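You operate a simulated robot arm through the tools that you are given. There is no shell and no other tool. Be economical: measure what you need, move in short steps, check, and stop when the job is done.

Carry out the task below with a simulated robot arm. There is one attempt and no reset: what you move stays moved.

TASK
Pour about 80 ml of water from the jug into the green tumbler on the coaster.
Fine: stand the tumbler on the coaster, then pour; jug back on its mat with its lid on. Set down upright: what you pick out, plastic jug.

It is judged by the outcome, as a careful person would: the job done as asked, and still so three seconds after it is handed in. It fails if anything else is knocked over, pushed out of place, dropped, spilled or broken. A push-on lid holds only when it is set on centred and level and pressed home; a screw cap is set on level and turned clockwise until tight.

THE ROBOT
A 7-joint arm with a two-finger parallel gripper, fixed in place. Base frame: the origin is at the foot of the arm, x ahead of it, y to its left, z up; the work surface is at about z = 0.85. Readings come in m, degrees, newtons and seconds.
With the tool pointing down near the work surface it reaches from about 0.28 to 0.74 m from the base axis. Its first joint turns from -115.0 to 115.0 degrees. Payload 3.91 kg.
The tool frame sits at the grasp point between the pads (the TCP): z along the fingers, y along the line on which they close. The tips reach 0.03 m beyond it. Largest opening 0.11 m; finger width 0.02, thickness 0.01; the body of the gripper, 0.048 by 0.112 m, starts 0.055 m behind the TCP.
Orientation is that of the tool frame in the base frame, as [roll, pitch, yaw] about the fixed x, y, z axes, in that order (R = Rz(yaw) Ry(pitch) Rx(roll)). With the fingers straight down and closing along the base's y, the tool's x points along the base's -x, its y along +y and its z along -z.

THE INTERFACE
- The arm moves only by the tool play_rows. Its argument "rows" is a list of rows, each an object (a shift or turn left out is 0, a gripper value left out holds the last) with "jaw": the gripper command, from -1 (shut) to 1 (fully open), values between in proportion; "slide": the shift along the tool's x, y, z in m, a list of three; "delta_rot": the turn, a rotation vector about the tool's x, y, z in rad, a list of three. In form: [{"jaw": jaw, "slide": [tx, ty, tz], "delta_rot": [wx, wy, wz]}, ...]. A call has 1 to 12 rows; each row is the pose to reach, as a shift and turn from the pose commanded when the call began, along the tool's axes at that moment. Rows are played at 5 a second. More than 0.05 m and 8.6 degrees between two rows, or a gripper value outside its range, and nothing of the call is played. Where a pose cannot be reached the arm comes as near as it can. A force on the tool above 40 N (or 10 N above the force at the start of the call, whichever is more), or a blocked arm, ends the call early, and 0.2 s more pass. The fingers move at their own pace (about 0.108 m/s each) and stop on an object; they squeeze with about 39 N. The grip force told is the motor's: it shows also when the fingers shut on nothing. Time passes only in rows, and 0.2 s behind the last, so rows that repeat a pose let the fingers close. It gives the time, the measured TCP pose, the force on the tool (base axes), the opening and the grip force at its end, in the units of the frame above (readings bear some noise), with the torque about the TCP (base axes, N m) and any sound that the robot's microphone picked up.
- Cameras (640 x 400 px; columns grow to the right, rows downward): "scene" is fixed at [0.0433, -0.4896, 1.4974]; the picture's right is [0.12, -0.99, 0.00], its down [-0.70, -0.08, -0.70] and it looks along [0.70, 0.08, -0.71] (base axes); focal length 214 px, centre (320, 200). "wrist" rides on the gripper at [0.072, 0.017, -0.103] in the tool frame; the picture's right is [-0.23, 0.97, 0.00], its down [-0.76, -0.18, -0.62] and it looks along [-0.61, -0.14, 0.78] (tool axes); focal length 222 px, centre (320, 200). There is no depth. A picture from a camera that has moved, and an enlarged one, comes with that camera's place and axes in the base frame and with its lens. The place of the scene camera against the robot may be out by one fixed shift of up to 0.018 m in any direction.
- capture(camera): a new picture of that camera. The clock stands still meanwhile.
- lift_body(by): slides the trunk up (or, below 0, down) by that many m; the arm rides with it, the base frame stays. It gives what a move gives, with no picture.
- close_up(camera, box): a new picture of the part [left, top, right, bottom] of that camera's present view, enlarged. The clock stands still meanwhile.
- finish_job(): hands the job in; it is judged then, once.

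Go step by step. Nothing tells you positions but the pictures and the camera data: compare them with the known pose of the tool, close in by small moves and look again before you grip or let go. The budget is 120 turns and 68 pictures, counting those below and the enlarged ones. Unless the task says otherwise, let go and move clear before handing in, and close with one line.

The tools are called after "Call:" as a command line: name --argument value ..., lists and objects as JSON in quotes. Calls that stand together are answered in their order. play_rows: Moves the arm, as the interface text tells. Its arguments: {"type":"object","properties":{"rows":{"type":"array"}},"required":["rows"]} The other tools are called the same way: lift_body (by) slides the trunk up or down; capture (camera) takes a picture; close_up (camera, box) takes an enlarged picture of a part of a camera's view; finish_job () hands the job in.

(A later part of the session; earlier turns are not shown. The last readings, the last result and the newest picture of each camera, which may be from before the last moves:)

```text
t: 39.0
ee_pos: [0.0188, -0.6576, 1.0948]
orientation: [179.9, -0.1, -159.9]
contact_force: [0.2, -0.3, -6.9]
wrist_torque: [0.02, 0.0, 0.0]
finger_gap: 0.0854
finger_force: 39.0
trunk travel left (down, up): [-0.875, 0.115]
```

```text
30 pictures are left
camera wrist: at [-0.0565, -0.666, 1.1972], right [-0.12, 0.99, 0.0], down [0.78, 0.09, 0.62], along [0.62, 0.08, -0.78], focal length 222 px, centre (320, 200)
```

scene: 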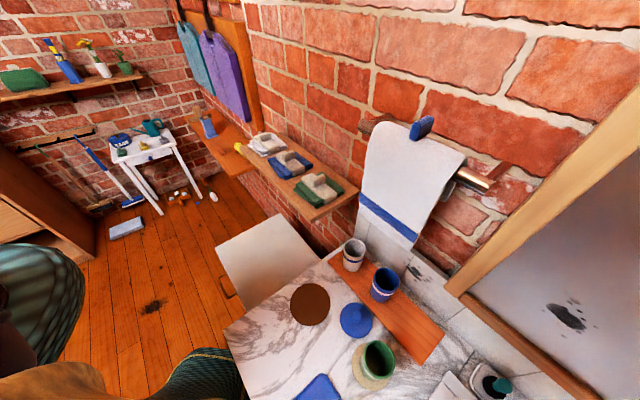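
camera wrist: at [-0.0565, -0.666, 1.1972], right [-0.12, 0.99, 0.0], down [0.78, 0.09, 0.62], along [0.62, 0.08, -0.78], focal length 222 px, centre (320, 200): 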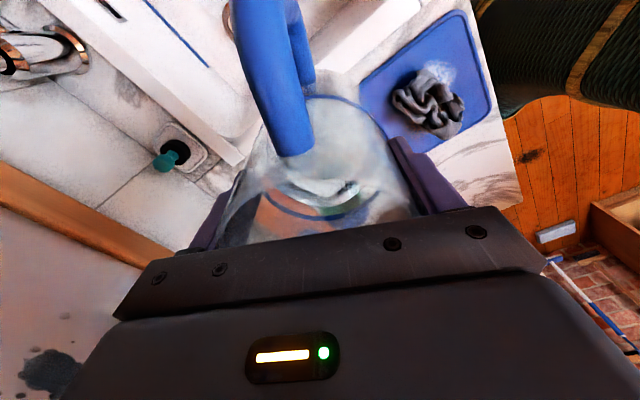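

The jug is beside the tumbler with the spout facing it, and its bottom is above the rim. I'll move the lip over the tumbler and pre-tilt to 30°, below the pouring angle.

Call:
play_rows --rows '[{"jaw": -1, "slide": [-0.01, 0, 0], "delta_rot": [0, 0.08, 0]}, {"slide": [-0.02, 0, 0], "delta_rot": [0, 0.17, 0]}, {"slide": [-0.03, 0, 0], "delta_rot": [0, 0.26, 0]}, {"slide": [-0.04, 0.001, 0], "delta_rot": [0, 0.35, 0]}, {"slide": [-0.05, 0.001, 0], "delta_rot": [0, 0.44, 0]}, {"slide": [-0.06, 0.001, 0], "delta_rot": [0, 0.52, 0]}, {"slide": [-0.06, 0.001, 0], "delta_rot": [0, 0.52, 0]}]'

Call:
close_up --camera "scene" --box '[280, 240, 480, 400]'

Call:
capture --camera "wrist"

```text
t: 40.6
ee_pos: [0.0736, -0.6359, 1.0946]
orientation: [180.0, -29.7, -160.0]
contact_force: [0.0, 0.6, -6.6]
wrist_torque: [0.04, -0.22, 0.01]
finger_gap: 0.0855
finger_force: 39.0
trunk travel left (down, up): [-0.875, 0.115]
```

```text
2.50 times, centred on (380, 320) of scene
camera zoom: at [0.0433, -0.4896, 1.4974], right [0.12, -0.99, 0.0], down [-0.7, -0.08, -0.7], along [0.7, 0.08, -0.71], focal length 536 px, centre (170, -100)
```

zoom: 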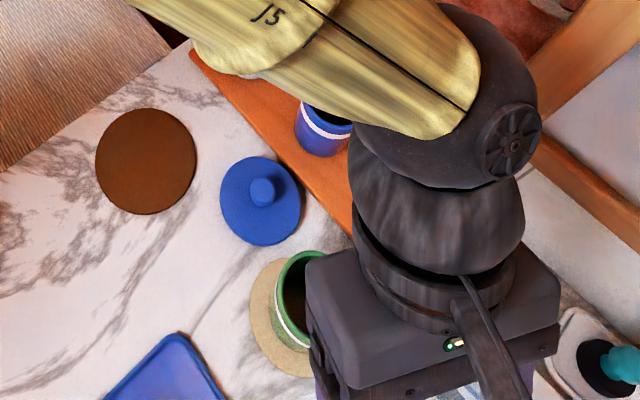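

```text
28 pictures are left
camera wrist: at [0.0564, -0.6236, 1.2199], right [-0.15, 0.98, -0.11], down [0.97, 0.16, 0.16], along [0.18, -0.09, -0.98], focal length 222 px, centre (320, 200)
```

wrist: 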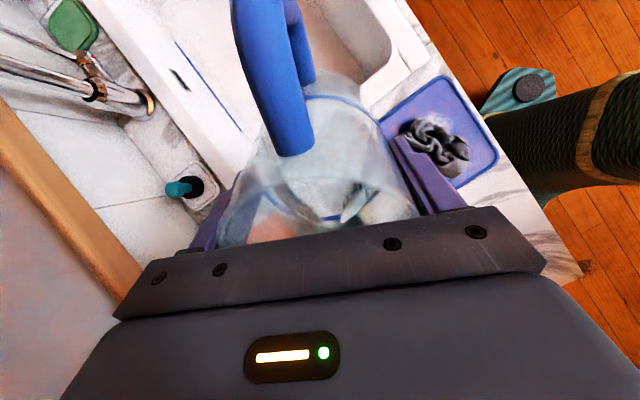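

The pre-tilt is fine with no slip. I'll tilt to 42° and lower so the lip is about 5 cm above the tumbler rim.

Call:
play_rows --rows '[{"jaw": -1, "delta_rot": [0, 0.07, 0]}, {"delta_rot": [0, 0.14, 0]}, {"delta_rot": [0, 0.21, 0]}, {"slide": [-0.01, 0, 0.0173], "delta_rot": [0, 0.21, 0]}, {"slide": [-0.02, 0, 0.0346], "delta_rot": [0, 0.21, 0]}, {"slide": [-0.03, 0, 0.052], "delta_rot": [0, 0.21, 0]}, {"slide": [-0.04, 0, 0.0693], "delta_rot": [0, 0.21, 0]}, {"slide": [-0.05, 0, 0.0866], "delta_rot": [0, 0.21, 0]}, {"slide": [-0.05, 0, 0.0866], "delta_rot": [0, 0.21, 0]}]'

Call:
capture --camera "scene"

Call:
capture --camera "wrist"

```text
t: 42.6
ee_pos: [0.0758, -0.6358, 0.994]
orientation: [180.0, -41.7, -160.0]
contact_force: [1.4, 0.5, -5.7]
wrist_torque: [0.05, -0.25, 0.02]
finger_gap: 0.0852
finger_force: 38.5
trunk travel left (down, up): [-0.875, 0.115]
```

```text
27 pictures are left
```

scene: 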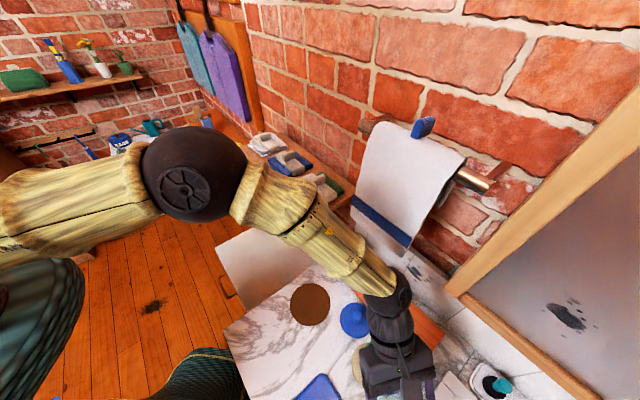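

```text
26 pictures are left
camera wrist: at [0.0827, -0.6145, 1.1192], right [-0.17, 0.97, -0.15], down [0.98, 0.17, -0.04], along [-0.02, -0.16, -0.99], focal length 222 px, centre (320, 200)
```

wrist: 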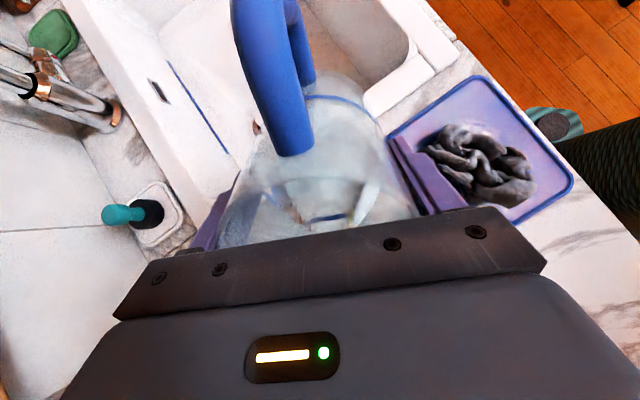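

Call:
play_rows --rows '[{"jaw": -1}]'

Call:
play_rows --rows '[{"jaw": -1}]'

Call:
close_up --camera "scene" --box '[320, 320, 440, 400]'

```text
t: 43.0
ee_pos: [0.0739, -0.6359, 0.9951]
orientation: [-180.0, -41.9, -160.1]
contact_force: [0.0, 0.3, -7.2]
wrist_torque: [0.06, -0.23, 0.03]
finger_gap: 0.0855
finger_force: 39.5
trunk travel left (down, up): [-0.875, 0.115]
```

```text
t: 43.4
ee_pos: [0.0767, -0.6357, 0.9944]
orientation: [179.9, -41.8, -160.0]
contact_force: [-0.1, -0.4, -5.9]
wrist_torque: [0.09, -0.3, 0.01]
finger_gap: 0.0855
finger_force: 39.6
trunk travel left (down, up): [-0.875, 0.115]
```

```text
5.00 times, centred on (380, 360) of scene
camera zoom: at [0.0433, -0.4896, 1.4974], right [0.12, -0.99, 0.0], down [-0.7, -0.08, -0.7], along [0.7, 0.08, -0.71], focal length 1072 px, centre (20, -600)
```

zoom: 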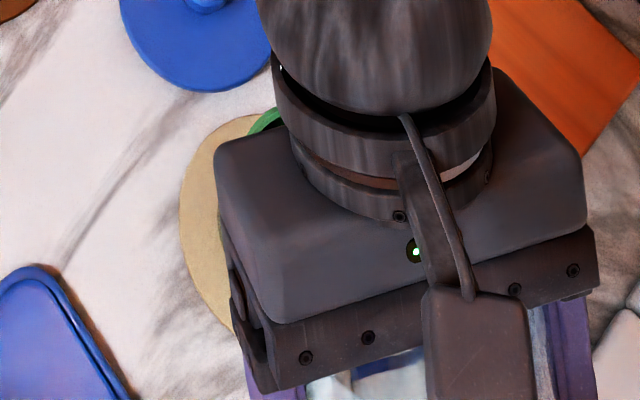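

No flow yet and no spill visible. I'll tilt in small increments and watch the sound and force readings.

Call:
play_rows --rows '[{"jaw": -1, "delta_rot": [0, 0.03, 0]}, {"delta_rot": [0, 0.06, 0]}, {"delta_rot": [0, 0.06, 0]}]'

Call:
capture --camera "wrist"

```text
t: 44.2
ee_pos: [0.0747, -0.6355, 0.9943]
orientation: [179.9, -45.2, -159.9]
contact_force: [-0.9, 0.0, -6.6]
wrist_torque: [0.13, -0.24, 0.01]
finger_gap: 0.0855
finger_force: 38.7
trunk travel left (down, up): [-0.875, 0.115]
```

```text
24 pictures are left
camera wrist: at [0.0896, -0.6119, 1.1181], right [-0.18, 0.97, -0.16], down [0.98, 0.17, -0.1], along [-0.07, -0.18, -0.98], focal length 222 px, centre (320, 200)
```

wrist: 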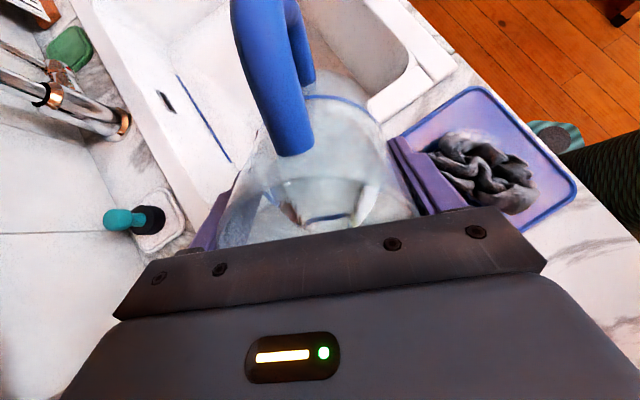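

Call:
play_rows --rows '[{"jaw": -1, "delta_rot": [0, 0.03, 0]}, {"delta_rot": [0, 0.06, 0]}, {"delta_rot": [0, 0.06, 0]}]'

```text
t: 45.0
ee_pos: [0.0751, -0.6363, 0.9939]
orientation: [-180.0, -48.7, -159.9]
contact_force: [-0.5, 0.5, -6.7]
wrist_torque: [0.11, -0.24, -0.01]
finger_gap: 0.0857
finger_force: 38.7
trunk travel left (down, up): [-0.875, 0.115]
```

Call:
play_rows --rows '[{"jaw": -1, "delta_rot": [0, 0.025, 0]}, {"delta_rot": [0, 0.045, 0]}, {"delta_rot": [0, 0.045, 0]}]'

Call:
play_rows --rows '[{"jaw": -1}]'

Call:
capture --camera "wrist"

```text
t: 45.8
ee_pos: [0.0747, -0.637, 0.9948]
orientation: [179.9, -51.3, -160.0]
contact_force: [0.0, -0.5, -7.0]
wrist_torque: [0.11, -0.26, 0.0]
finger_gap: 0.0854
finger_force: 39.1
trunk travel left (down, up): [-0.875, 0.115]
```

```text
t: 46.2
ee_pos: [0.0749, -0.6358, 0.9937]
orientation: [180.0, -51.2, -160.0]
contact_force: [0.5, -0.5, -7.2]
wrist_torque: [0.11, -0.27, 0.01]
finger_gap: 0.0853
finger_force: 39.0
trunk travel left (down, up): [-0.875, 0.115]
```

```text
23 pictures are left
camera wrist: at [0.1014, -0.6075, 1.1153], right [-0.2, 0.96, -0.18], down [0.97, 0.16, -0.2], along [-0.17, -0.21, -0.96], focal length 222 px, centre (320, 200)
```

wrist: 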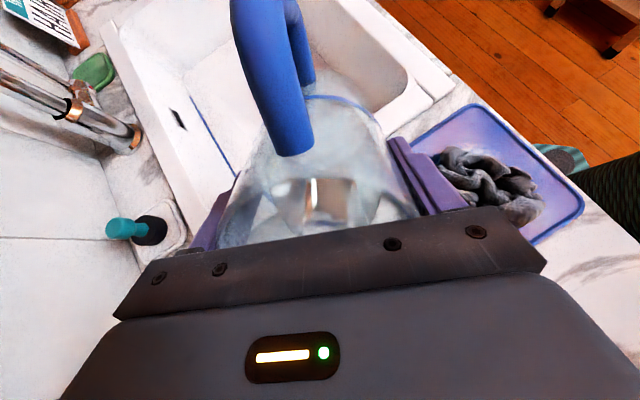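

Still no flow at 51°. I'll continue in about 2° steps.

Call:
play_rows --rows '[{"jaw": -1, "delta_rot": [0, 0.02, 0]}, {"delta_rot": [0, 0.035, 0]}, {"delta_rot": [0, 0.035, 0]}]'

Call:
play_rows --rows '[{"jaw": -1}]'

```text
t: 47.0
ee_pos: [0.0743, -0.6365, 0.9948]
orientation: [179.8, -53.3, -159.9]
contact_force: [-0.1, 0.0, -6.9]
wrist_torque: [0.12, -0.33, 0.05]
finger_gap: 0.0855
finger_force: 38.6
trunk travel left (down, up): [-0.875, 0.115]
```

```text
t: 47.4
ee_pos: [0.0741, -0.6349, 0.9943]
orientation: [179.9, -53.2, -159.9]
contact_force: [0.1, 0.8, -6.1]
wrist_torque: [0.12, -0.25, -0.01]
finger_gap: 0.0855
finger_force: 39.2
trunk travel left (down, up): [-0.875, 0.115]
```

Call:
play_rows --rows '[{"jaw": -1, "delta_rot": [0, 0.02, 0]}, {"delta_rot": [0, 0.035, 0]}, {"delta_rot": [0, 0.035, 0]}]'

Call:
play_rows --rows '[{"jaw": -1}]'

Call:
close_up --camera "scene" --box '[320, 320, 440, 400]'

```text
t: 48.2
ee_pos: [0.0746, -0.6346, 0.9934]
orientation: [180.0, -55.3, -159.8]
contact_force: [0.0, -0.1, -5.8]
wrist_torque: [0.09, -0.3, 0.02]
finger_gap: 0.0853
finger_force: 39.0
trunk travel left (down, up): [-0.875, 0.115]
```

```text
t: 48.6
ee_pos: [0.0746, -0.636, 0.9937]
orientation: [179.9, -55.3, -159.9]
contact_force: [-0.2, -1.1, -6.3]
wrist_torque: [0.1, -0.27, 0.0]
finger_gap: 0.0854
finger_force: 38.8
trunk travel left (down, up): [-0.875, 0.115]
```

```text
5.00 times, centred on (380, 360) of scene
camera zoom: at [0.0433, -0.4896, 1.4974], right [0.12, -0.99, 0.0], down [-0.7, -0.08, -0.7], along [0.7, 0.08, -0.71], focal length 1072 px, centre (20, -600)
```

zoom: 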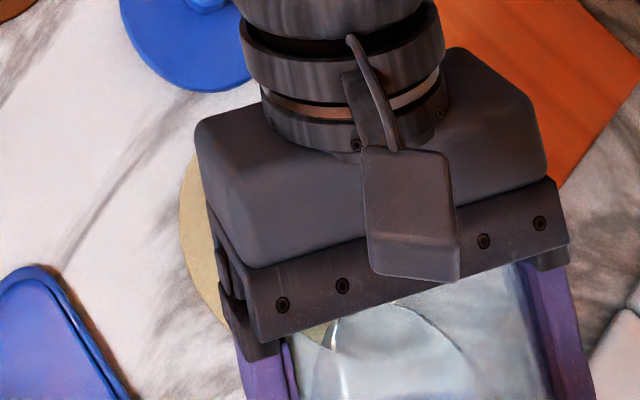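

Call:
play_rows --rows '[{"jaw": -1}]'

Call:
play_rows --rows '[{"jaw": -1}]'

Call:
play_rows --rows '[{"jaw": -1}]'

Call:
close_up --camera "wrist" --box '[200, 120, 440, 260]'

```text
t: 49.0
ee_pos: [0.0741, -0.6369, 0.9945]
orientation: [179.9, -55.2, -159.9]
contact_force: [0.1, 0.3, -6.8]
wrist_torque: [0.09, -0.29, -0.02]
finger_gap: 0.0852
finger_force: 39.5
trunk travel left (down, up): [-0.875, 0.115]
```

```text
t: 49.4
ee_pos: [0.0747, -0.6359, 0.9944]
orientation: [179.8, -55.4, -159.9]
contact_force: [-0.1, -0.3, -6.0]
wrist_torque: [0.08, -0.27, 0.02]
finger_gap: 0.0851
finger_force: 38.7
trunk travel left (down, up): [-0.875, 0.115]
```

```text
t: 49.8
ee_pos: [0.0748, -0.6355, 0.9945]
orientation: [179.9, -55.3, -159.9]
contact_force: [0.1, 0.1, -7.7]
wrist_torque: [0.11, -0.29, -0.03]
finger_gap: 0.0852
finger_force: 39.0
trunk travel left (down, up): [-0.875, 0.115]
```

```text
2.67 times, centred on (320, 190) of wrist
camera zoom: at [0.1091, -0.6045, 1.1124], right [-0.21, 0.96, -0.19], down [0.95, 0.16, -0.27], along [-0.23, -0.23, -0.94], focal length 592 px, centre (320, 227)
```

zoom: 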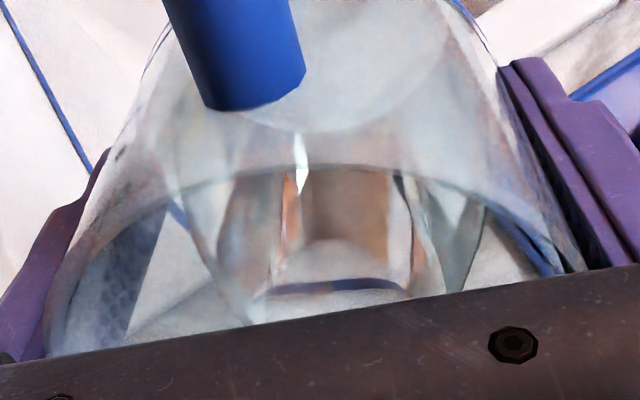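

Call:
play_rows --rows '[{"jaw": -1, "delta_rot": [0, 0.02, 0]}, {"delta_rot": [0, 0.04, 0]}, {"delta_rot": [0, 0.04, 0]}]'

Call:
play_rows --rows '[{"jaw": -1}]'

Call:
play_rows --rows '[{"jaw": -1}]'

Call:
close_up --camera "scene" --box '[320, 320, 440, 400]'

```text
t: 50.6
ee_pos: [0.0746, -0.6367, 0.9948]
orientation: [179.8, -57.6, -159.8]
contact_force: [0.8, -0.2, -6.2]
wrist_torque: [0.09, -0.28, -0.01]
finger_gap: 0.0856
finger_force: 38.8
trunk travel left (down, up): [-0.875, 0.115]
```

```text
t: 51.0
ee_pos: [0.0755, -0.6355, 0.9949]
orientation: [180.0, -57.6, -160.0]
contact_force: [-0.5, 0.4, -6.3]
wrist_torque: [0.14, -0.26, -0.03]
finger_gap: 0.0854
finger_force: 39.0
trunk travel left (down, up): [-0.875, 0.115]
```

```text
t: 51.4
ee_pos: [0.0746, -0.6352, 0.9944]
orientation: [179.9, -57.4, -160.0]
contact_force: [-0.2, 1.3, -6.6]
wrist_torque: [0.12, -0.31, -0.01]
finger_gap: 0.0854
finger_force: 38.7
trunk travel left (down, up): [-0.875, 0.115]
```

```text
5.00 times, centred on (380, 360) of scene
camera zoom: at [0.0433, -0.4896, 1.4974], right [0.12, -0.99, 0.0], down [-0.7, -0.08, -0.7], along [0.7, 0.08, -0.71], focal length 1072 px, centre (20, -600)
```

zoom: 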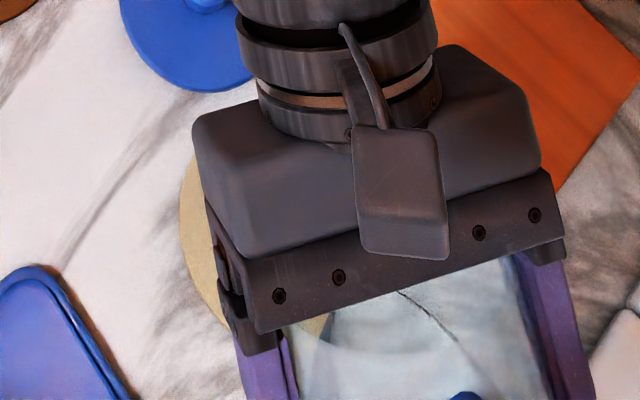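

Call:
play_rows --rows '[{"jaw": -1, "delta_rot": [0, 0.02, 0]}, {"delta_rot": [0, 0.04, 0]}, {"delta_rot": [0, 0.04, 0]}]'

Call:
play_rows --rows '[{"jaw": -1}]'

Call:
play_rows --rows '[{"jaw": -1}]'

Call:
close_up --camera "wrist" --box '[200, 120, 440, 260]'

```text
t: 52.2
ee_pos: [0.0756, -0.6366, 0.9939]
orientation: [179.9, -59.8, -159.8]
contact_force: [0.4, 0.2, -7.2]
wrist_torque: [0.11, -0.27, -0.01]
finger_gap: 0.0857
finger_force: 38.7
trunk travel left (down, up): [-0.875, 0.115]
```

```text
t: 52.6
ee_pos: [0.0745, -0.6365, 0.9941]
orientation: [179.9, -59.9, -159.9]
contact_force: [0.6, 0.9, -6.8]
wrist_torque: [0.13, -0.32, -0.03]
finger_gap: 0.0855
finger_force: 39.1
trunk travel left (down, up): [-0.875, 0.115]
```

```text
t: 53.0
ee_pos: [0.0749, -0.6358, 0.9953]
orientation: [179.9, -59.8, -159.9]
contact_force: [-0.5, -0.2, -6.9]
wrist_torque: [0.05, -0.32, 0.01]
finger_gap: 0.0855
finger_force: 39.2
trunk travel left (down, up): [-0.875, 0.115]
```

```text
2.67 times, centred on (320, 190) of wrist
camera zoom: at [0.118, -0.6014, 1.1088], right [-0.23, 0.95, -0.2], down [0.93, 0.15, -0.35], along [-0.3, -0.26, -0.92], focal length 592 px, centre (320, 227)
```

zoom: 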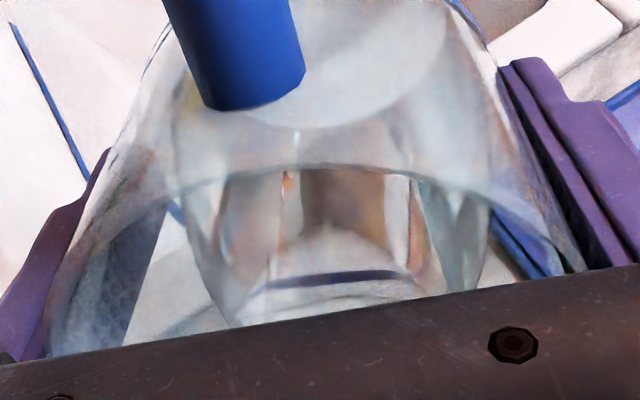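

Still 6.9 N, so no flow at 60°. I'll raise a centimetre to keep clearance while continuing to tilt.

Call:
play_rows --rows '[{"jaw": -1, "slide": [0.0087, 0, -0.005]}, {"slide": [0.0087, 0, -0.005], "delta_rot": [0, 0.02, 0]}, {"slide": [0.0087, 0, -0.005], "delta_rot": [0, 0.04, 0]}, {"slide": [0.0087, 0, -0.005], "delta_rot": [0, 0.04, 0]}]'

Call:
play_rows --rows '[{"jaw": -1}]'

Call:
play_rows --rows '[{"jaw": -1}]'

Call:
play_rows --rows '[{"jaw": -1}]'

```text
t: 54.0
ee_pos: [0.0744, -0.6358, 1.0041]
orientation: [179.9, -62.2, -159.9]
contact_force: [-0.4, 0.1, -7.2]
wrist_torque: [0.1, -0.3, 0.0]
finger_gap: 0.0852
finger_force: 38.9
trunk travel left (down, up): [-0.875, 0.115]
```

```text
t: 54.4
ee_pos: [0.0751, -0.6349, 1.0052]
orientation: [179.9, -62.0, -159.9]
contact_force: [0.6, 0.0, -6.5]
wrist_torque: [0.06, -0.28, -0.01]
finger_gap: 0.0853
finger_force: 39.6
trunk travel left (down, up): [-0.875, 0.115]
```

```text
t: 54.8
ee_pos: [0.0735, -0.6346, 1.0023]
orientation: [179.9, -62.1, -160.0]
contact_force: [0.0, 0.2, -6.4]
wrist_torque: [0.12, -0.3, 0.02]
finger_gap: 0.0854
finger_force: 38.9
trunk travel left (down, up): [-0.875, 0.115]
```

```text
t: 55.2
ee_pos: [0.0753, -0.6361, 1.0043]
orientation: [179.8, -62.1, -159.9]
contact_force: [0.4, 0.2, -7.2]
wrist_torque: [0.1, -0.3, -0.02]
finger_gap: 0.0853
finger_force: 39.1
trunk travel left (down, up): [-0.875, 0.115]
```

Call:
play_rows --rows '[{"jaw": -1, "delta_rot": [0, 0.02, 0]}, {"delta_rot": [0, 0.035, 0]}, {"delta_rot": [0, 0.035, 0]}]'

Call:
play_rows --rows '[{"jaw": -1}]'

Call:
play_rows --rows '[{"jaw": -1}]'

Call:
close_up --camera "scene" --box '[320, 320, 440, 400]'

```text
t: 56.0
ee_pos: [0.0744, -0.6346, 1.0036]
orientation: [179.9, -64.1, -159.9]
contact_force: [0.1, 0.0, -6.5]
wrist_torque: [0.11, -0.31, 0.02]
finger_gap: 0.0854
finger_force: 38.8
trunk travel left (down, up): [-0.875, 0.115]
```

```text
t: 56.4
ee_pos: [0.0742, -0.6363, 1.0046]
orientation: [179.8, -64.1, -159.9]
contact_force: [-0.2, -0.5, -6.2]
wrist_torque: [0.07, -0.34, 0.01]
finger_gap: 0.0855
finger_force: 38.9
trunk travel left (down, up): [-0.875, 0.115]
```

```text
t: 56.8
ee_pos: [0.075, -0.6351, 1.0037]
orientation: [179.8, -64.1, -159.9]
contact_force: [0.2, 0.7, -6.0]
wrist_torque: [0.13, -0.3, -0.03]
finger_gap: 0.0857
finger_force: 38.9
trunk travel left (down, up): [-0.875, 0.115]
```

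```text
5.00 times, centred on (380, 360) of scene
camera zoom: at [0.0433, -0.4896, 1.4974], right [0.12, -0.99, 0.0], down [-0.7, -0.08, -0.7], along [0.7, 0.08, -0.71], focal length 1072 px, centre (20, -600)
```

zoom: 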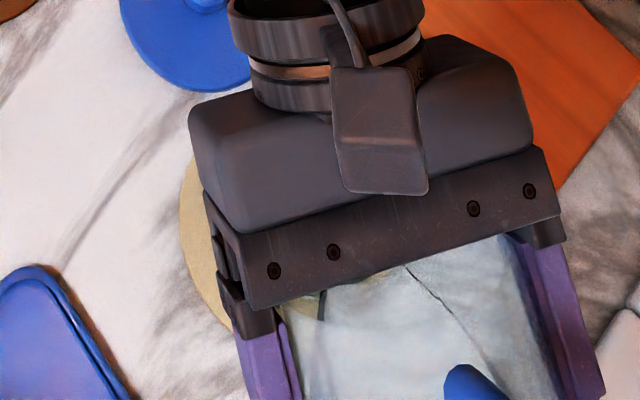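

Call:
play_rows --rows '[{"jaw": -1}]'

Call:
play_rows --rows '[{"jaw": -1}]'

Call:
play_rows --rows '[{"jaw": -1}]'

Call:
play_rows --rows '[{"jaw": -1}]'

Call:
play_rows --rows '[{"jaw": -1}]'

```text
t: 57.2
ee_pos: [0.0743, -0.6355, 1.005]
orientation: [179.9, -64.1, -159.9]
contact_force: [0.0, -0.6, -6.8]
wrist_torque: [0.11, -0.3, 0.02]
finger_gap: 0.0853
finger_force: 38.8
trunk travel left (down, up): [-0.875, 0.115]
```

```text
t: 57.6
ee_pos: [0.0743, -0.6351, 1.0046]
orientation: [179.9, -64.2, -159.8]
contact_force: [0.3, 0.9, -6.7]
wrist_torque: [0.09, -0.33, 0.02]
finger_gap: 0.0856
finger_force: 39.2
trunk travel left (down, up): [-0.875, 0.115]
```

```text
t: 58.0
ee_pos: [0.0749, -0.6357, 1.0038]
orientation: [180.0, -64.1, -160.0]
contact_force: [-0.5, 0.6, -6.3]
wrist_torque: [0.12, -0.34, -0.03]
finger_gap: 0.0856
finger_force: 39.2
trunk travel left (down, up): [-0.875, 0.115]
```

```text
t: 58.4
ee_pos: [0.0742, -0.6355, 1.0037]
orientation: [179.9, -64.1, -160.0]
contact_force: [-0.6, -0.4, -6.0]
wrist_torque: [0.1, -0.32, 0.02]
finger_gap: 0.0856
finger_force: 39.3
trunk travel left (down, up): [-0.875, 0.115]
```

```text
t: 58.8
ee_pos: [0.0742, -0.6352, 1.0044]
orientation: [179.9, -64.1, -159.9]
contact_force: [0.0, 0.2, -7.0]
wrist_torque: [0.07, -0.28, -0.02]
finger_gap: 0.0855
finger_force: 39.4
trunk travel left (down, up): [-0.875, 0.115]
```

Call:
play_rows --rows '[{"jaw": -1, "delta_rot": [0, 0.02, 0]}, {"delta_rot": [0, 0.035, 0]}, {"delta_rot": [0, 0.035, 0]}]'

Call:
play_rows --rows '[{"jaw": -1}]'

Call:
play_rows --rows '[{"jaw": -1}]'

Call:
play_rows --rows '[{"jaw": -1}]'

Call:
capture --camera "wrist"

```text
t: 59.6
ee_pos: [0.0751, -0.6363, 1.0045]
orientation: [179.8, -66.2, -159.9]
contact_force: [0.5, 0.9, -6.6]
wrist_torque: [0.1, -0.29, -0.03]
finger_gap: 0.0855
finger_force: 39.0
trunk travel left (down, up): [-0.875, 0.115]
```

```text
t: 60.0
ee_pos: [0.0759, -0.6357, 1.0041]
orientation: [179.9, -66.1, -160.0]
contact_force: [-1.2, -0.6, -6.1]
wrist_torque: [0.08, -0.33, 0.0]
finger_gap: 0.0854
finger_force: 39.1
trunk travel left (down, up): [-0.875, 0.115]
```

```text
t: 60.4
ee_pos: [0.0742, -0.6372, 1.004]
orientation: [-180.0, -66.2, -159.8]
contact_force: [-0.4, 0.7, -5.7]
wrist_torque: [0.11, -0.26, -0.03]
finger_gap: 0.0855
finger_force: 38.5
trunk travel left (down, up): [-0.875, 0.115]
```

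```text
t: 60.8
ee_pos: [0.0755, -0.6356, 1.0036]
orientation: [180.0, -66.2, -160.0]
contact_force: [0.5, -0.3, -6.0]
wrist_torque: [0.12, -0.31, -0.02]
finger_gap: 0.0854
finger_force: 39.4
trunk travel left (down, up): [-0.875, 0.115]
```

```text
17 pictures are left
camera wrist: at [0.1297, -0.5972, 1.1119], right [-0.25, 0.95, -0.21], down [0.89, 0.13, -0.44], along [-0.39, -0.29, -0.87], focal length 222 px, centre (320, 200)
```

wrist: 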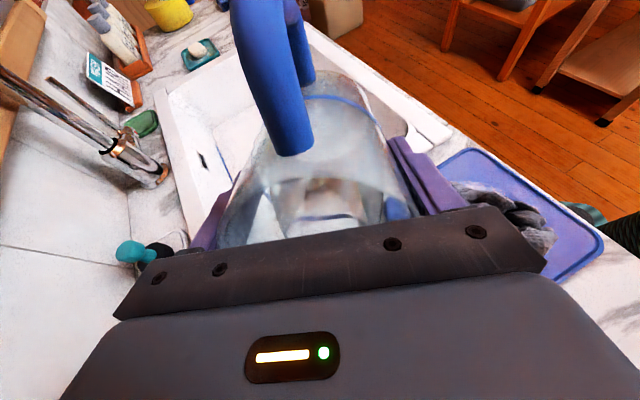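

Call:
play_rows --rows '[{"jaw": -1}]'

Call:
play_rows --rows '[{"jaw": -1}]'

Call:
play_rows --rows '[{"jaw": -1}]'

Call:
play_rows --rows '[{"jaw": -1}]'

Call:
play_rows --rows '[{"jaw": -1}]'

Call:
play_rows --rows '[{"jaw": -1}]'

```text
t: 61.2
ee_pos: [0.0752, -0.6359, 1.0041]
orientation: [179.9, -66.3, -159.9]
contact_force: [-0.5, 0.3, -5.8]
wrist_torque: [0.11, -0.3, -0.01]
finger_gap: 0.0852
finger_force: 38.7
trunk travel left (down, up): [-0.875, 0.115]
```

```text
t: 61.6
ee_pos: [0.0748, -0.6363, 1.0043]
orientation: [-179.9, -66.2, -159.8]
contact_force: [0.7, -0.4, -5.7]
wrist_torque: [0.11, -0.34, 0.0]
finger_gap: 0.0855
finger_force: 39.0
trunk travel left (down, up): [-0.875, 0.115]
```

```text
t: 62.0
ee_pos: [0.0748, -0.6362, 1.004]
orientation: [179.9, -66.2, -159.9]
contact_force: [0.2, 0.3, -5.1]
wrist_torque: [0.11, -0.27, 0.03]
finger_gap: 0.0853
finger_force: 39.3
trunk travel left (down, up): [-0.875, 0.115]
```

```text
t: 62.4
ee_pos: [0.0753, -0.6352, 1.0043]
orientation: [179.9, -66.3, -160.0]
contact_force: [0.2, 0.5, -5.0]
wrist_torque: [0.12, -0.26, -0.01]
finger_gap: 0.0856
finger_force: 38.7
trunk travel left (down, up): [-0.875, 0.115]
```

```text
t: 62.8
ee_pos: [0.0742, -0.635, 1.0048]
orientation: [180.0, -66.1, -160.0]
contact_force: [0.9, -1.0, -4.7]
wrist_torque: [0.13, -0.27, 0.01]
finger_gap: 0.0854
finger_force: 39.4
trunk travel left (down, up): [-0.875, 0.115]
```

```text
t: 63.2
ee_pos: [0.0751, -0.6365, 1.0025]
orientation: [179.9, -66.1, -159.9]
contact_force: [0.5, 0.0, -6.4]
wrist_torque: [0.13, -0.28, -0.02]
finger_gap: 0.0855
finger_force: 38.9
trunk travel left (down, up): [-0.875, 0.115]
```

The weight has dropped, so water is flowing. I'll tilt back now and weigh.

Call:
play_rows --rows '[{"jaw": -1, "delta_rot": [0, -0.12, 0]}, {"delta_rot": [0, -0.24, 0]}]'

Call:
play_rows --rows '[{"jaw": -1}]'

Call:
play_rows --rows '[{"jaw": -1}]'

Call:
play_rows --rows '[{"jaw": -1}]'

Call:
play_rows --rows '[{"jaw": -1}]'

Call:
play_rows --rows '[{"jaw": -1}]'

Call:
play_rows --rows '[{"jaw": -1}]'

Call:
play_rows --rows '[{"jaw": -1}]'

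Call:
play_rows --rows '[{"jaw": -1}]'

Call:
play_rows --rows '[{"jaw": -1}]'

Call:
play_rows --rows '[{"jaw": -1}]'

```text
t: 63.8
ee_pos: [0.0726, -0.6355, 1.0026]
orientation: [179.9, -52.3, -159.9]
contact_force: [1.0, -0.4, -5.6]
wrist_torque: [0.12, -0.31, 0.01]
finger_gap: 0.0855
finger_force: 38.5
trunk travel left (down, up): [-0.875, 0.115]
```

```text
t: 64.2
ee_pos: [0.0747, -0.6353, 1.0039]
orientation: [179.9, -52.4, -159.8]
contact_force: [0.3, 0.1, -6.2]
wrist_torque: [0.09, -0.26, -0.03]
finger_gap: 0.0854
finger_force: 39.0
trunk travel left (down, up): [-0.875, 0.115]
```

```text
t: 64.6
ee_pos: [0.0744, -0.635, 1.0038]
orientation: [179.9, -52.4, -159.8]
contact_force: [0.5, 0.4, -6.3]
wrist_torque: [0.12, -0.26, 0.01]
finger_gap: 0.0853
finger_force: 39.0
trunk travel left (down, up): [-0.875, 0.115]
```

```text
t: 65.0
ee_pos: [0.0746, -0.6356, 1.004]
orientation: [180.0, -52.3, -160.0]
contact_force: [-0.9, 0.0, -6.2]
wrist_torque: [0.13, -0.29, 0.0]
finger_gap: 0.0855
finger_force: 38.7
trunk travel left (down, up): [-0.875, 0.115]
```

```text
t: 65.4
ee_pos: [0.0744, -0.6354, 1.0039]
orientation: [179.9, -52.4, -159.9]
contact_force: [0.4, -0.5, -5.7]
wrist_torque: [0.1, -0.3, 0.02]
finger_gap: 0.0854
finger_force: 39.2
trunk travel left (down, up): [-0.875, 0.115]
```

```text
t: 65.8
ee_pos: [0.0757, -0.6359, 1.0041]
orientation: [179.9, -52.4, -159.9]
contact_force: [0.3, -0.2, -5.8]
wrist_torque: [0.1, -0.28, -0.01]
finger_gap: 0.0855
finger_force: 39.4
trunk travel left (down, up): [-0.875, 0.115]
```

```text
t: 66.2
ee_pos: [0.0749, -0.6354, 1.0052]
orientation: [179.9, -52.4, -159.9]
contact_force: [-0.4, 0.5, -5.6]
wrist_torque: [0.07, -0.25, 0.02]
finger_gap: 0.0853
finger_force: 39.3
trunk travel left (down, up): [-0.875, 0.115]
```

```text
t: 66.6
ee_pos: [0.0738, -0.6345, 1.0031]
orientation: [180.0, -52.4, -159.8]
contact_force: [0.1, 0.2, -6.4]
wrist_torque: [0.11, -0.25, -0.01]
finger_gap: 0.0855
finger_force: 38.9
trunk travel left (down, up): [-0.875, 0.115]
```

```text
t: 67.0
ee_pos: [0.0742, -0.6355, 1.0039]
orientation: [179.8, -52.4, -160.0]
contact_force: [-0.3, -0.4, -5.3]
wrist_torque: [0.09, -0.26, -0.03]
finger_gap: 0.0854
finger_force: 39.0
trunk travel left (down, up): [-0.875, 0.115]
```

```text
t: 67.4
ee_pos: [0.074, -0.6348, 1.0041]
orientation: [179.9, -52.4, -159.8]
contact_force: [-0.1, 1.2, -6.3]
wrist_torque: [0.13, -0.24, -0.01]
finger_gap: 0.0852
finger_force: 39.1
trunk travel left (down, up): [-0.875, 0.115]
```

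```text
t: 67.8
ee_pos: [0.0738, -0.6355, 1.0044]
orientation: [179.9, -52.4, -159.9]
contact_force: [1.0, -0.1, -6.0]
wrist_torque: [0.07, -0.25, 0.02]
finger_gap: 0.0857
finger_force: 39.2
trunk travel left (down, up): [-0.875, 0.115]
```

About 0.67 N has been poured (68 ± 18 ml). I'll raise and back the jug away while still tilted below the flow angle, then look into the tumbler.

Call:
play_rows --rows '[{"jaw": -1, "slide": [0.018, 0, -0.014]}, {"slide": [0.036, 0, -0.028]}, {"slide": [0.053, 0, -0.041]}, {"slide": [0.071, 0, -0.055], "delta_rot": [0, -0.1, 0]}, {"slide": [0.087, 0, -0.034], "delta_rot": [0, -0.2, 0]}, {"slide": [0.102, 0, -0.014], "delta_rot": [0, -0.3, 0]}, {"slide": [0.12, 0, 0.008], "delta_rot": [0, -0.4, 0]}, {"slide": [0.138, 0, 0.031], "delta_rot": [0, -0.5, 0]}, {"slide": [0.145, 0, 0.039], "delta_rot": [0, -0.6, 0]}]'

Call:
close_up --camera "scene" --box '[320, 310, 440, 400]'

```text
t: 69.8
ee_pos: [-0.0377, -0.676, 1.0949]
orientation: [180.0, -18.0, -160.0]
contact_force: [0.0, -0.2, -6.2]
wrist_torque: [0.05, -0.14, -0.02]
finger_gap: 0.0855
finger_force: 38.7
trunk travel left (down, up): [-0.875, 0.115]
```

```text
4.44 times, centred on (380, 355) of scene
camera zoom: at [0.0433, -0.4896, 1.4974], right [0.12, -0.99, 0.0], down [-0.7, -0.08, -0.7], along [0.7, 0.08, -0.71], focal length 953 px, centre (53, -489)
```

zoom: 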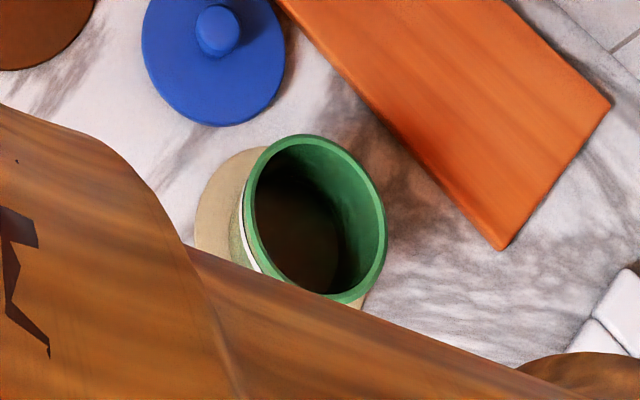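

Call:
close_up --camera "scene" --box '[360, 335, 400, 370]'

Call:
play_rows --rows '[{"jaw": -1}]'

Call:
play_rows --rows '[{"jaw": -1}]'

Call:
play_rows --rows '[{"jaw": -1}]'

Call:
play_rows --rows '[{"jaw": -1}]'

Call:
play_rows --rows '[{"jaw": -1}]'

Call:
play_rows --rows '[{"jaw": -1}]'

Call:
play_rows --rows '[{"jaw": -1}]'

Call:
play_rows --rows '[{"jaw": -1}]'

Call:
play_rows --rows '[{"jaw": -1}]'

Call:
play_rows --rows '[{"jaw": -1}]'

Call:
play_rows --rows '[{"jaw": -1}]'

Call:
play_rows --rows '[{"jaw": -1}]'

```text
11.43 times, centred on (380, 352) of scene
camera zoom: at [0.0433, -0.4896, 1.4974], right [0.12, -0.99, 0.0], down [-0.7, -0.08, -0.7], along [0.7, 0.08, -0.71], focal length 2451 px, centre (-366, -1543)
```

zoom: 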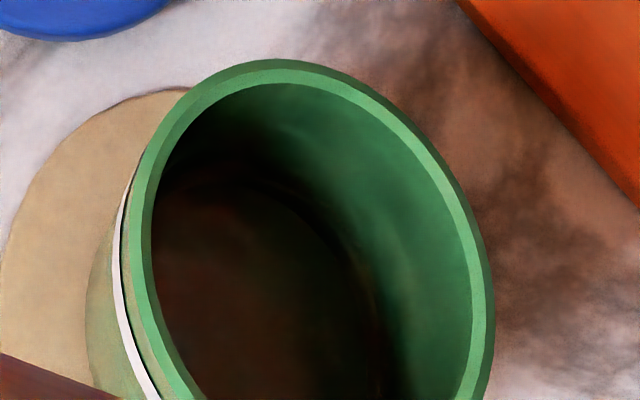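

```text
t: 70.2
ee_pos: [-0.0371, -0.6764, 1.0949]
orientation: [179.9, -18.0, -160.0]
contact_force: [-1.0, 0.1, -6.6]
wrist_torque: [0.04, -0.1, 0.0]
finger_gap: 0.0855
finger_force: 39.1
trunk travel left (down, up): [-0.875, 0.115]
```

```text
t: 70.6
ee_pos: [-0.0375, -0.6761, 1.0958]
orientation: [180.0, -18.0, -159.9]
contact_force: [0.0, -0.7, -5.6]
wrist_torque: [0.02, -0.14, 0.03]
finger_gap: 0.0852
finger_force: 38.5
trunk travel left (down, up): [-0.875, 0.115]
```

```text
t: 71.0
ee_pos: [-0.0361, -0.6758, 1.0956]
orientation: [180.0, -17.9, -160.1]
contact_force: [0.3, -0.2, -5.8]
wrist_torque: [0.04, -0.14, 0.03]
finger_gap: 0.0854
finger_force: 39.0
trunk travel left (down, up): [-0.875, 0.115]
```

```text
t: 71.4
ee_pos: [-0.037, -0.676, 1.0947]
orientation: [180.0, -17.9, -160.0]
contact_force: [0.1, 0.5, -5.3]
wrist_torque: [0.04, -0.11, 0.0]
finger_gap: 0.0852
finger_force: 39.4
trunk travel left (down, up): [-0.875, 0.115]
```

```text
t: 71.8
ee_pos: [-0.0376, -0.6772, 1.0961]
orientation: [-180.0, -18.0, -160.0]
contact_force: [-0.2, 0.6, -5.8]
wrist_torque: [0.05, -0.12, 0.0]
finger_gap: 0.0854
finger_force: 39.2
trunk travel left (down, up): [-0.875, 0.115]
```

```text
t: 72.2
ee_pos: [-0.0369, -0.6768, 1.0953]
orientation: [180.0, -17.9, -160.1]
contact_force: [0.1, 0.2, -6.5]
wrist_torque: [0.05, -0.13, -0.03]
finger_gap: 0.085
finger_force: 39.7
trunk travel left (down, up): [-0.875, 0.115]
```

```text
t: 72.6
ee_pos: [-0.0365, -0.6768, 1.0945]
orientation: [-179.9, -18.0, -160.0]
contact_force: [1.0, 0.0, -6.2]
wrist_torque: [0.03, -0.14, 0.01]
finger_gap: 0.0849
finger_force: 39.3
trunk travel left (down, up): [-0.875, 0.115]
```

```text
t: 73.0
ee_pos: [-0.0364, -0.6766, 1.095]
orientation: [-180.0, -18.0, -159.9]
contact_force: [-0.1, 0.5, -5.8]
wrist_torque: [-0.01, -0.12, -0.01]
finger_gap: 0.0857
finger_force: 39.0
trunk travel left (down, up): [-0.875, 0.115]
```

```text
t: 73.4
ee_pos: [-0.0361, -0.6774, 1.0962]
orientation: [179.8, -18.1, -160.0]
contact_force: [0.2, -0.5, -5.6]
wrist_torque: [0.04, -0.11, 0.0]
finger_gap: 0.0853
finger_force: 38.9
trunk travel left (down, up): [-0.875, 0.115]
```

```text
t: 73.8
ee_pos: [-0.0365, -0.6761, 1.0945]
orientation: [-180.0, -18.0, -160.0]
contact_force: [0.1, -0.1, -6.5]
wrist_torque: [0.01, -0.13, -0.02]
finger_gap: 0.0853
finger_force: 39.2
trunk travel left (down, up): [-0.875, 0.115]
```

```text
t: 74.2
ee_pos: [-0.0367, -0.6758, 1.0949]
orientation: [-180.0, -18.1, -159.9]
contact_force: [0.1, 1.2, -5.1]
wrist_torque: [0.01, -0.13, 0.04]
finger_gap: 0.0853
finger_force: 38.8
trunk travel left (down, up): [-0.875, 0.115]
```

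```text
t: 74.6
ee_pos: [-0.0374, -0.6762, 1.0955]
orientation: [180.0, -17.9, -159.9]
contact_force: [-0.9, 1.1, -6.0]
wrist_torque: [0.05, -0.1, -0.01]
finger_gap: 0.0856
finger_force: 38.9
trunk travel left (down, up): [-0.875, 0.115]
```

The poured amount is about 0.65–0.7 N (65–70 ml) and no spill is visible. I'll take more weight readings before deciding on a small top-up.

Call:
play_rows --rows '[{"jaw": -1}]'

Call:
play_rows --rows '[{"jaw": -1}]'

Call:
play_rows --rows '[{"jaw": -1}]'

Call:
play_rows --rows '[{"jaw": -1}]'

Call:
play_rows --rows '[{"jaw": -1}]'

Call:
play_rows --rows '[{"jaw": -1}]'

Call:
play_rows --rows '[{"jaw": -1}]'

Call:
play_rows --rows '[{"jaw": -1}]'

Call:
play_rows --rows '[{"jaw": -1}]'

Call:
play_rows --rows '[{"jaw": -1}]'

Call:
play_rows --rows '[{"jaw": -1}]'

Call:
play_rows --rows '[{"jaw": -1}]'

Call:
play_rows --rows '[{"jaw": -1}]'

Call:
play_rows --rows '[{"jaw": -1}]'

Call:
play_rows --rows '[{"jaw": -1}]'

Call:
play_rows --rows '[{"jaw": -1}]'

```text
t: 75.0
ee_pos: [-0.0368, -0.6763, 1.0946]
orientation: [179.9, -18.0, -160.0]
contact_force: [-0.5, 0.6, -5.7]
wrist_torque: [0.05, -0.12, -0.03]
finger_gap: 0.0852
finger_force: 39.1
trunk travel left (down, up): [-0.875, 0.115]
```

```text
t: 75.4
ee_pos: [-0.0369, -0.6755, 1.0945]
orientation: [179.9, -18.0, -160.1]
contact_force: [0.1, -0.3, -5.9]
wrist_torque: [0.04, -0.1, 0.04]
finger_gap: 0.0855
finger_force: 39.5
trunk travel left (down, up): [-0.875, 0.115]
```

```text
t: 75.8
ee_pos: [-0.037, -0.6764, 1.0952]
orientation: [-179.9, -18.1, -160.0]
contact_force: [-0.5, -0.8, -6.1]
wrist_torque: [0.02, -0.13, -0.02]
finger_gap: 0.0854
finger_force: 39.5
trunk travel left (down, up): [-0.875, 0.115]
```

```text
t: 76.2
ee_pos: [-0.0374, -0.6765, 1.0946]
orientation: [180.0, -17.9, -160.0]
contact_force: [0.2, 0.0, -5.2]
wrist_torque: [0.06, -0.14, -0.01]
finger_gap: 0.0851
finger_force: 39.0
trunk travel left (down, up): [-0.875, 0.115]
```

```text
t: 76.6
ee_pos: [-0.0372, -0.6764, 1.0957]
orientation: [-180.0, -18.0, -160.0]
contact_force: [0.1, 0.2, -6.5]
wrist_torque: [0.05, -0.15, 0.0]
finger_gap: 0.0853
finger_force: 39.1
trunk travel left (down, up): [-0.875, 0.115]
```

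```text
t: 77.0
ee_pos: [-0.0363, -0.6769, 1.0946]
orientation: [180.0, -18.0, -160.0]
contact_force: [-0.2, -0.1, -6.0]
wrist_torque: [0.04, -0.09, -0.01]
finger_gap: 0.0852
finger_force: 39.0
trunk travel left (down, up): [-0.875, 0.115]
```

```text
t: 77.4
ee_pos: [-0.0376, -0.6756, 1.0939]
orientation: [-179.9, -18.1, -160.0]
contact_force: [-0.4, 0.2, -5.4]
wrist_torque: [0.02, -0.15, 0.03]
finger_gap: 0.0854
finger_force: 38.8
trunk travel left (down, up): [-0.875, 0.115]
```

```text
t: 77.8
ee_pos: [-0.036, -0.6752, 1.0952]
orientation: [-180.0, -18.0, -160.0]
contact_force: [-0.2, 0.4, -6.5]
wrist_torque: [0.07, -0.1, -0.02]
finger_gap: 0.0853
finger_force: 38.7
trunk travel left (down, up): [-0.875, 0.115]
```

```text
t: 78.2
ee_pos: [-0.0378, -0.6766, 1.0967]
orientation: [180.0, -17.9, -160.0]
contact_force: [-0.8, -0.1, -5.4]
wrist_torque: [0.03, -0.11, 0.03]
finger_gap: 0.0854
finger_force: 39.2
trunk travel left (down, up): [-0.875, 0.115]
```

```text
t: 78.6
ee_pos: [-0.0368, -0.6763, 1.095]
orientation: [-180.0, -18.0, -160.0]
contact_force: [-0.1, 0.2, -6.0]
wrist_torque: [0.05, -0.11, -0.01]
finger_gap: 0.0855
finger_force: 38.6
trunk travel left (down, up): [-0.875, 0.115]
```

```text
t: 79.0
ee_pos: [-0.0368, -0.6773, 1.0946]
orientation: [-179.9, -18.0, -160.0]
contact_force: [-0.2, -0.9, -5.4]
wrist_torque: [0.07, -0.14, 0.02]
finger_gap: 0.0856
finger_force: 38.9
trunk travel left (down, up): [-0.875, 0.115]
```

```text
t: 79.4
ee_pos: [-0.037, -0.6762, 1.0948]
orientation: [179.9, -18.0, -160.0]
contact_force: [0.2, 0.5, -6.2]
wrist_torque: [0.03, -0.11, 0.01]
finger_gap: 0.0853
finger_force: 39.5
trunk travel left (down, up): [-0.875, 0.115]
```

```text
t: 79.8
ee_pos: [-0.0372, -0.6767, 1.095]
orientation: [-179.9, -18.0, -160.0]
contact_force: [0.4, 0.3, -6.1]
wrist_torque: [0.04, -0.11, -0.01]
finger_gap: 0.085
finger_force: 38.6
trunk travel left (down, up): [-0.875, 0.115]
```

```text
t: 80.2
ee_pos: [-0.0377, -0.6761, 1.0949]
orientation: [-180.0, -17.9, -160.0]
contact_force: [-0.4, 0.7, -5.7]
wrist_torque: [0.04, -0.16, -0.02]
finger_gap: 0.0854
finger_force: 39.2
trunk travel left (down, up): [-0.875, 0.115]
```

```text
t: 80.6
ee_pos: [-0.0376, -0.677, 1.0957]
orientation: [179.9, -18.0, -160.0]
contact_force: [0.4, 0.3, -6.6]
wrist_torque: [0.09, -0.13, -0.01]
finger_gap: 0.0851
finger_force: 39.3
trunk travel left (down, up): [-0.875, 0.115]
```

```text
t: 81.0
ee_pos: [-0.0373, -0.6766, 1.0943]
orientation: [-180.0, -18.1, -160.0]
contact_force: [-0.2, -0.2, -6.4]
wrist_torque: [0.07, -0.14, -0.01]
finger_gap: 0.0851
finger_force: 39.6
trunk travel left (down, up): [-0.875, 0.115]
```

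The poured amount is about 69 ± 12 ml. I'll go back to the same pour pose and give a brief top-up of roughly 10 ml.

Call:
play_rows --rows '[{"jaw": -1, "slide": [-0.0285, 0, -0.0093], "delta_rot": [0, 0.12, 0]}, {"slide": [-0.057, 0, -0.0185], "delta_rot": [0, 0.24, 0]}, {"slide": [-0.0856, 0, -0.0278], "delta_rot": [0, 0.36, 0]}, {"slide": [-0.1132, 0, -0.0368], "delta_rot": [0, 0.48, 0]}, {"slide": [-0.1132, 0, -0.0368], "delta_rot": [0, 0.6, 0]}, {"slide": [-0.1225, 0, -0.0083], "delta_rot": [0, 0.6, 0]}, {"slide": [-0.1317, 0, 0.0203], "delta_rot": [0, 0.6, 0]}, {"slide": [-0.1413, 0, 0.0497], "delta_rot": [0, 0.6, 0]}, {"slide": [-0.1413, 0, 0.0497], "delta_rot": [0, 0.6, 0]}]'

```text
t: 83.0
ee_pos: [0.0736, -0.6367, 1.005]
orientation: [-180.0, -52.4, -159.9]
contact_force: [-0.2, -0.5, -6.5]
wrist_torque: [0.1, -0.3, 0.03]
finger_gap: 0.0854
finger_force: 38.8
trunk travel left (down, up): [-0.875, 0.115]
```

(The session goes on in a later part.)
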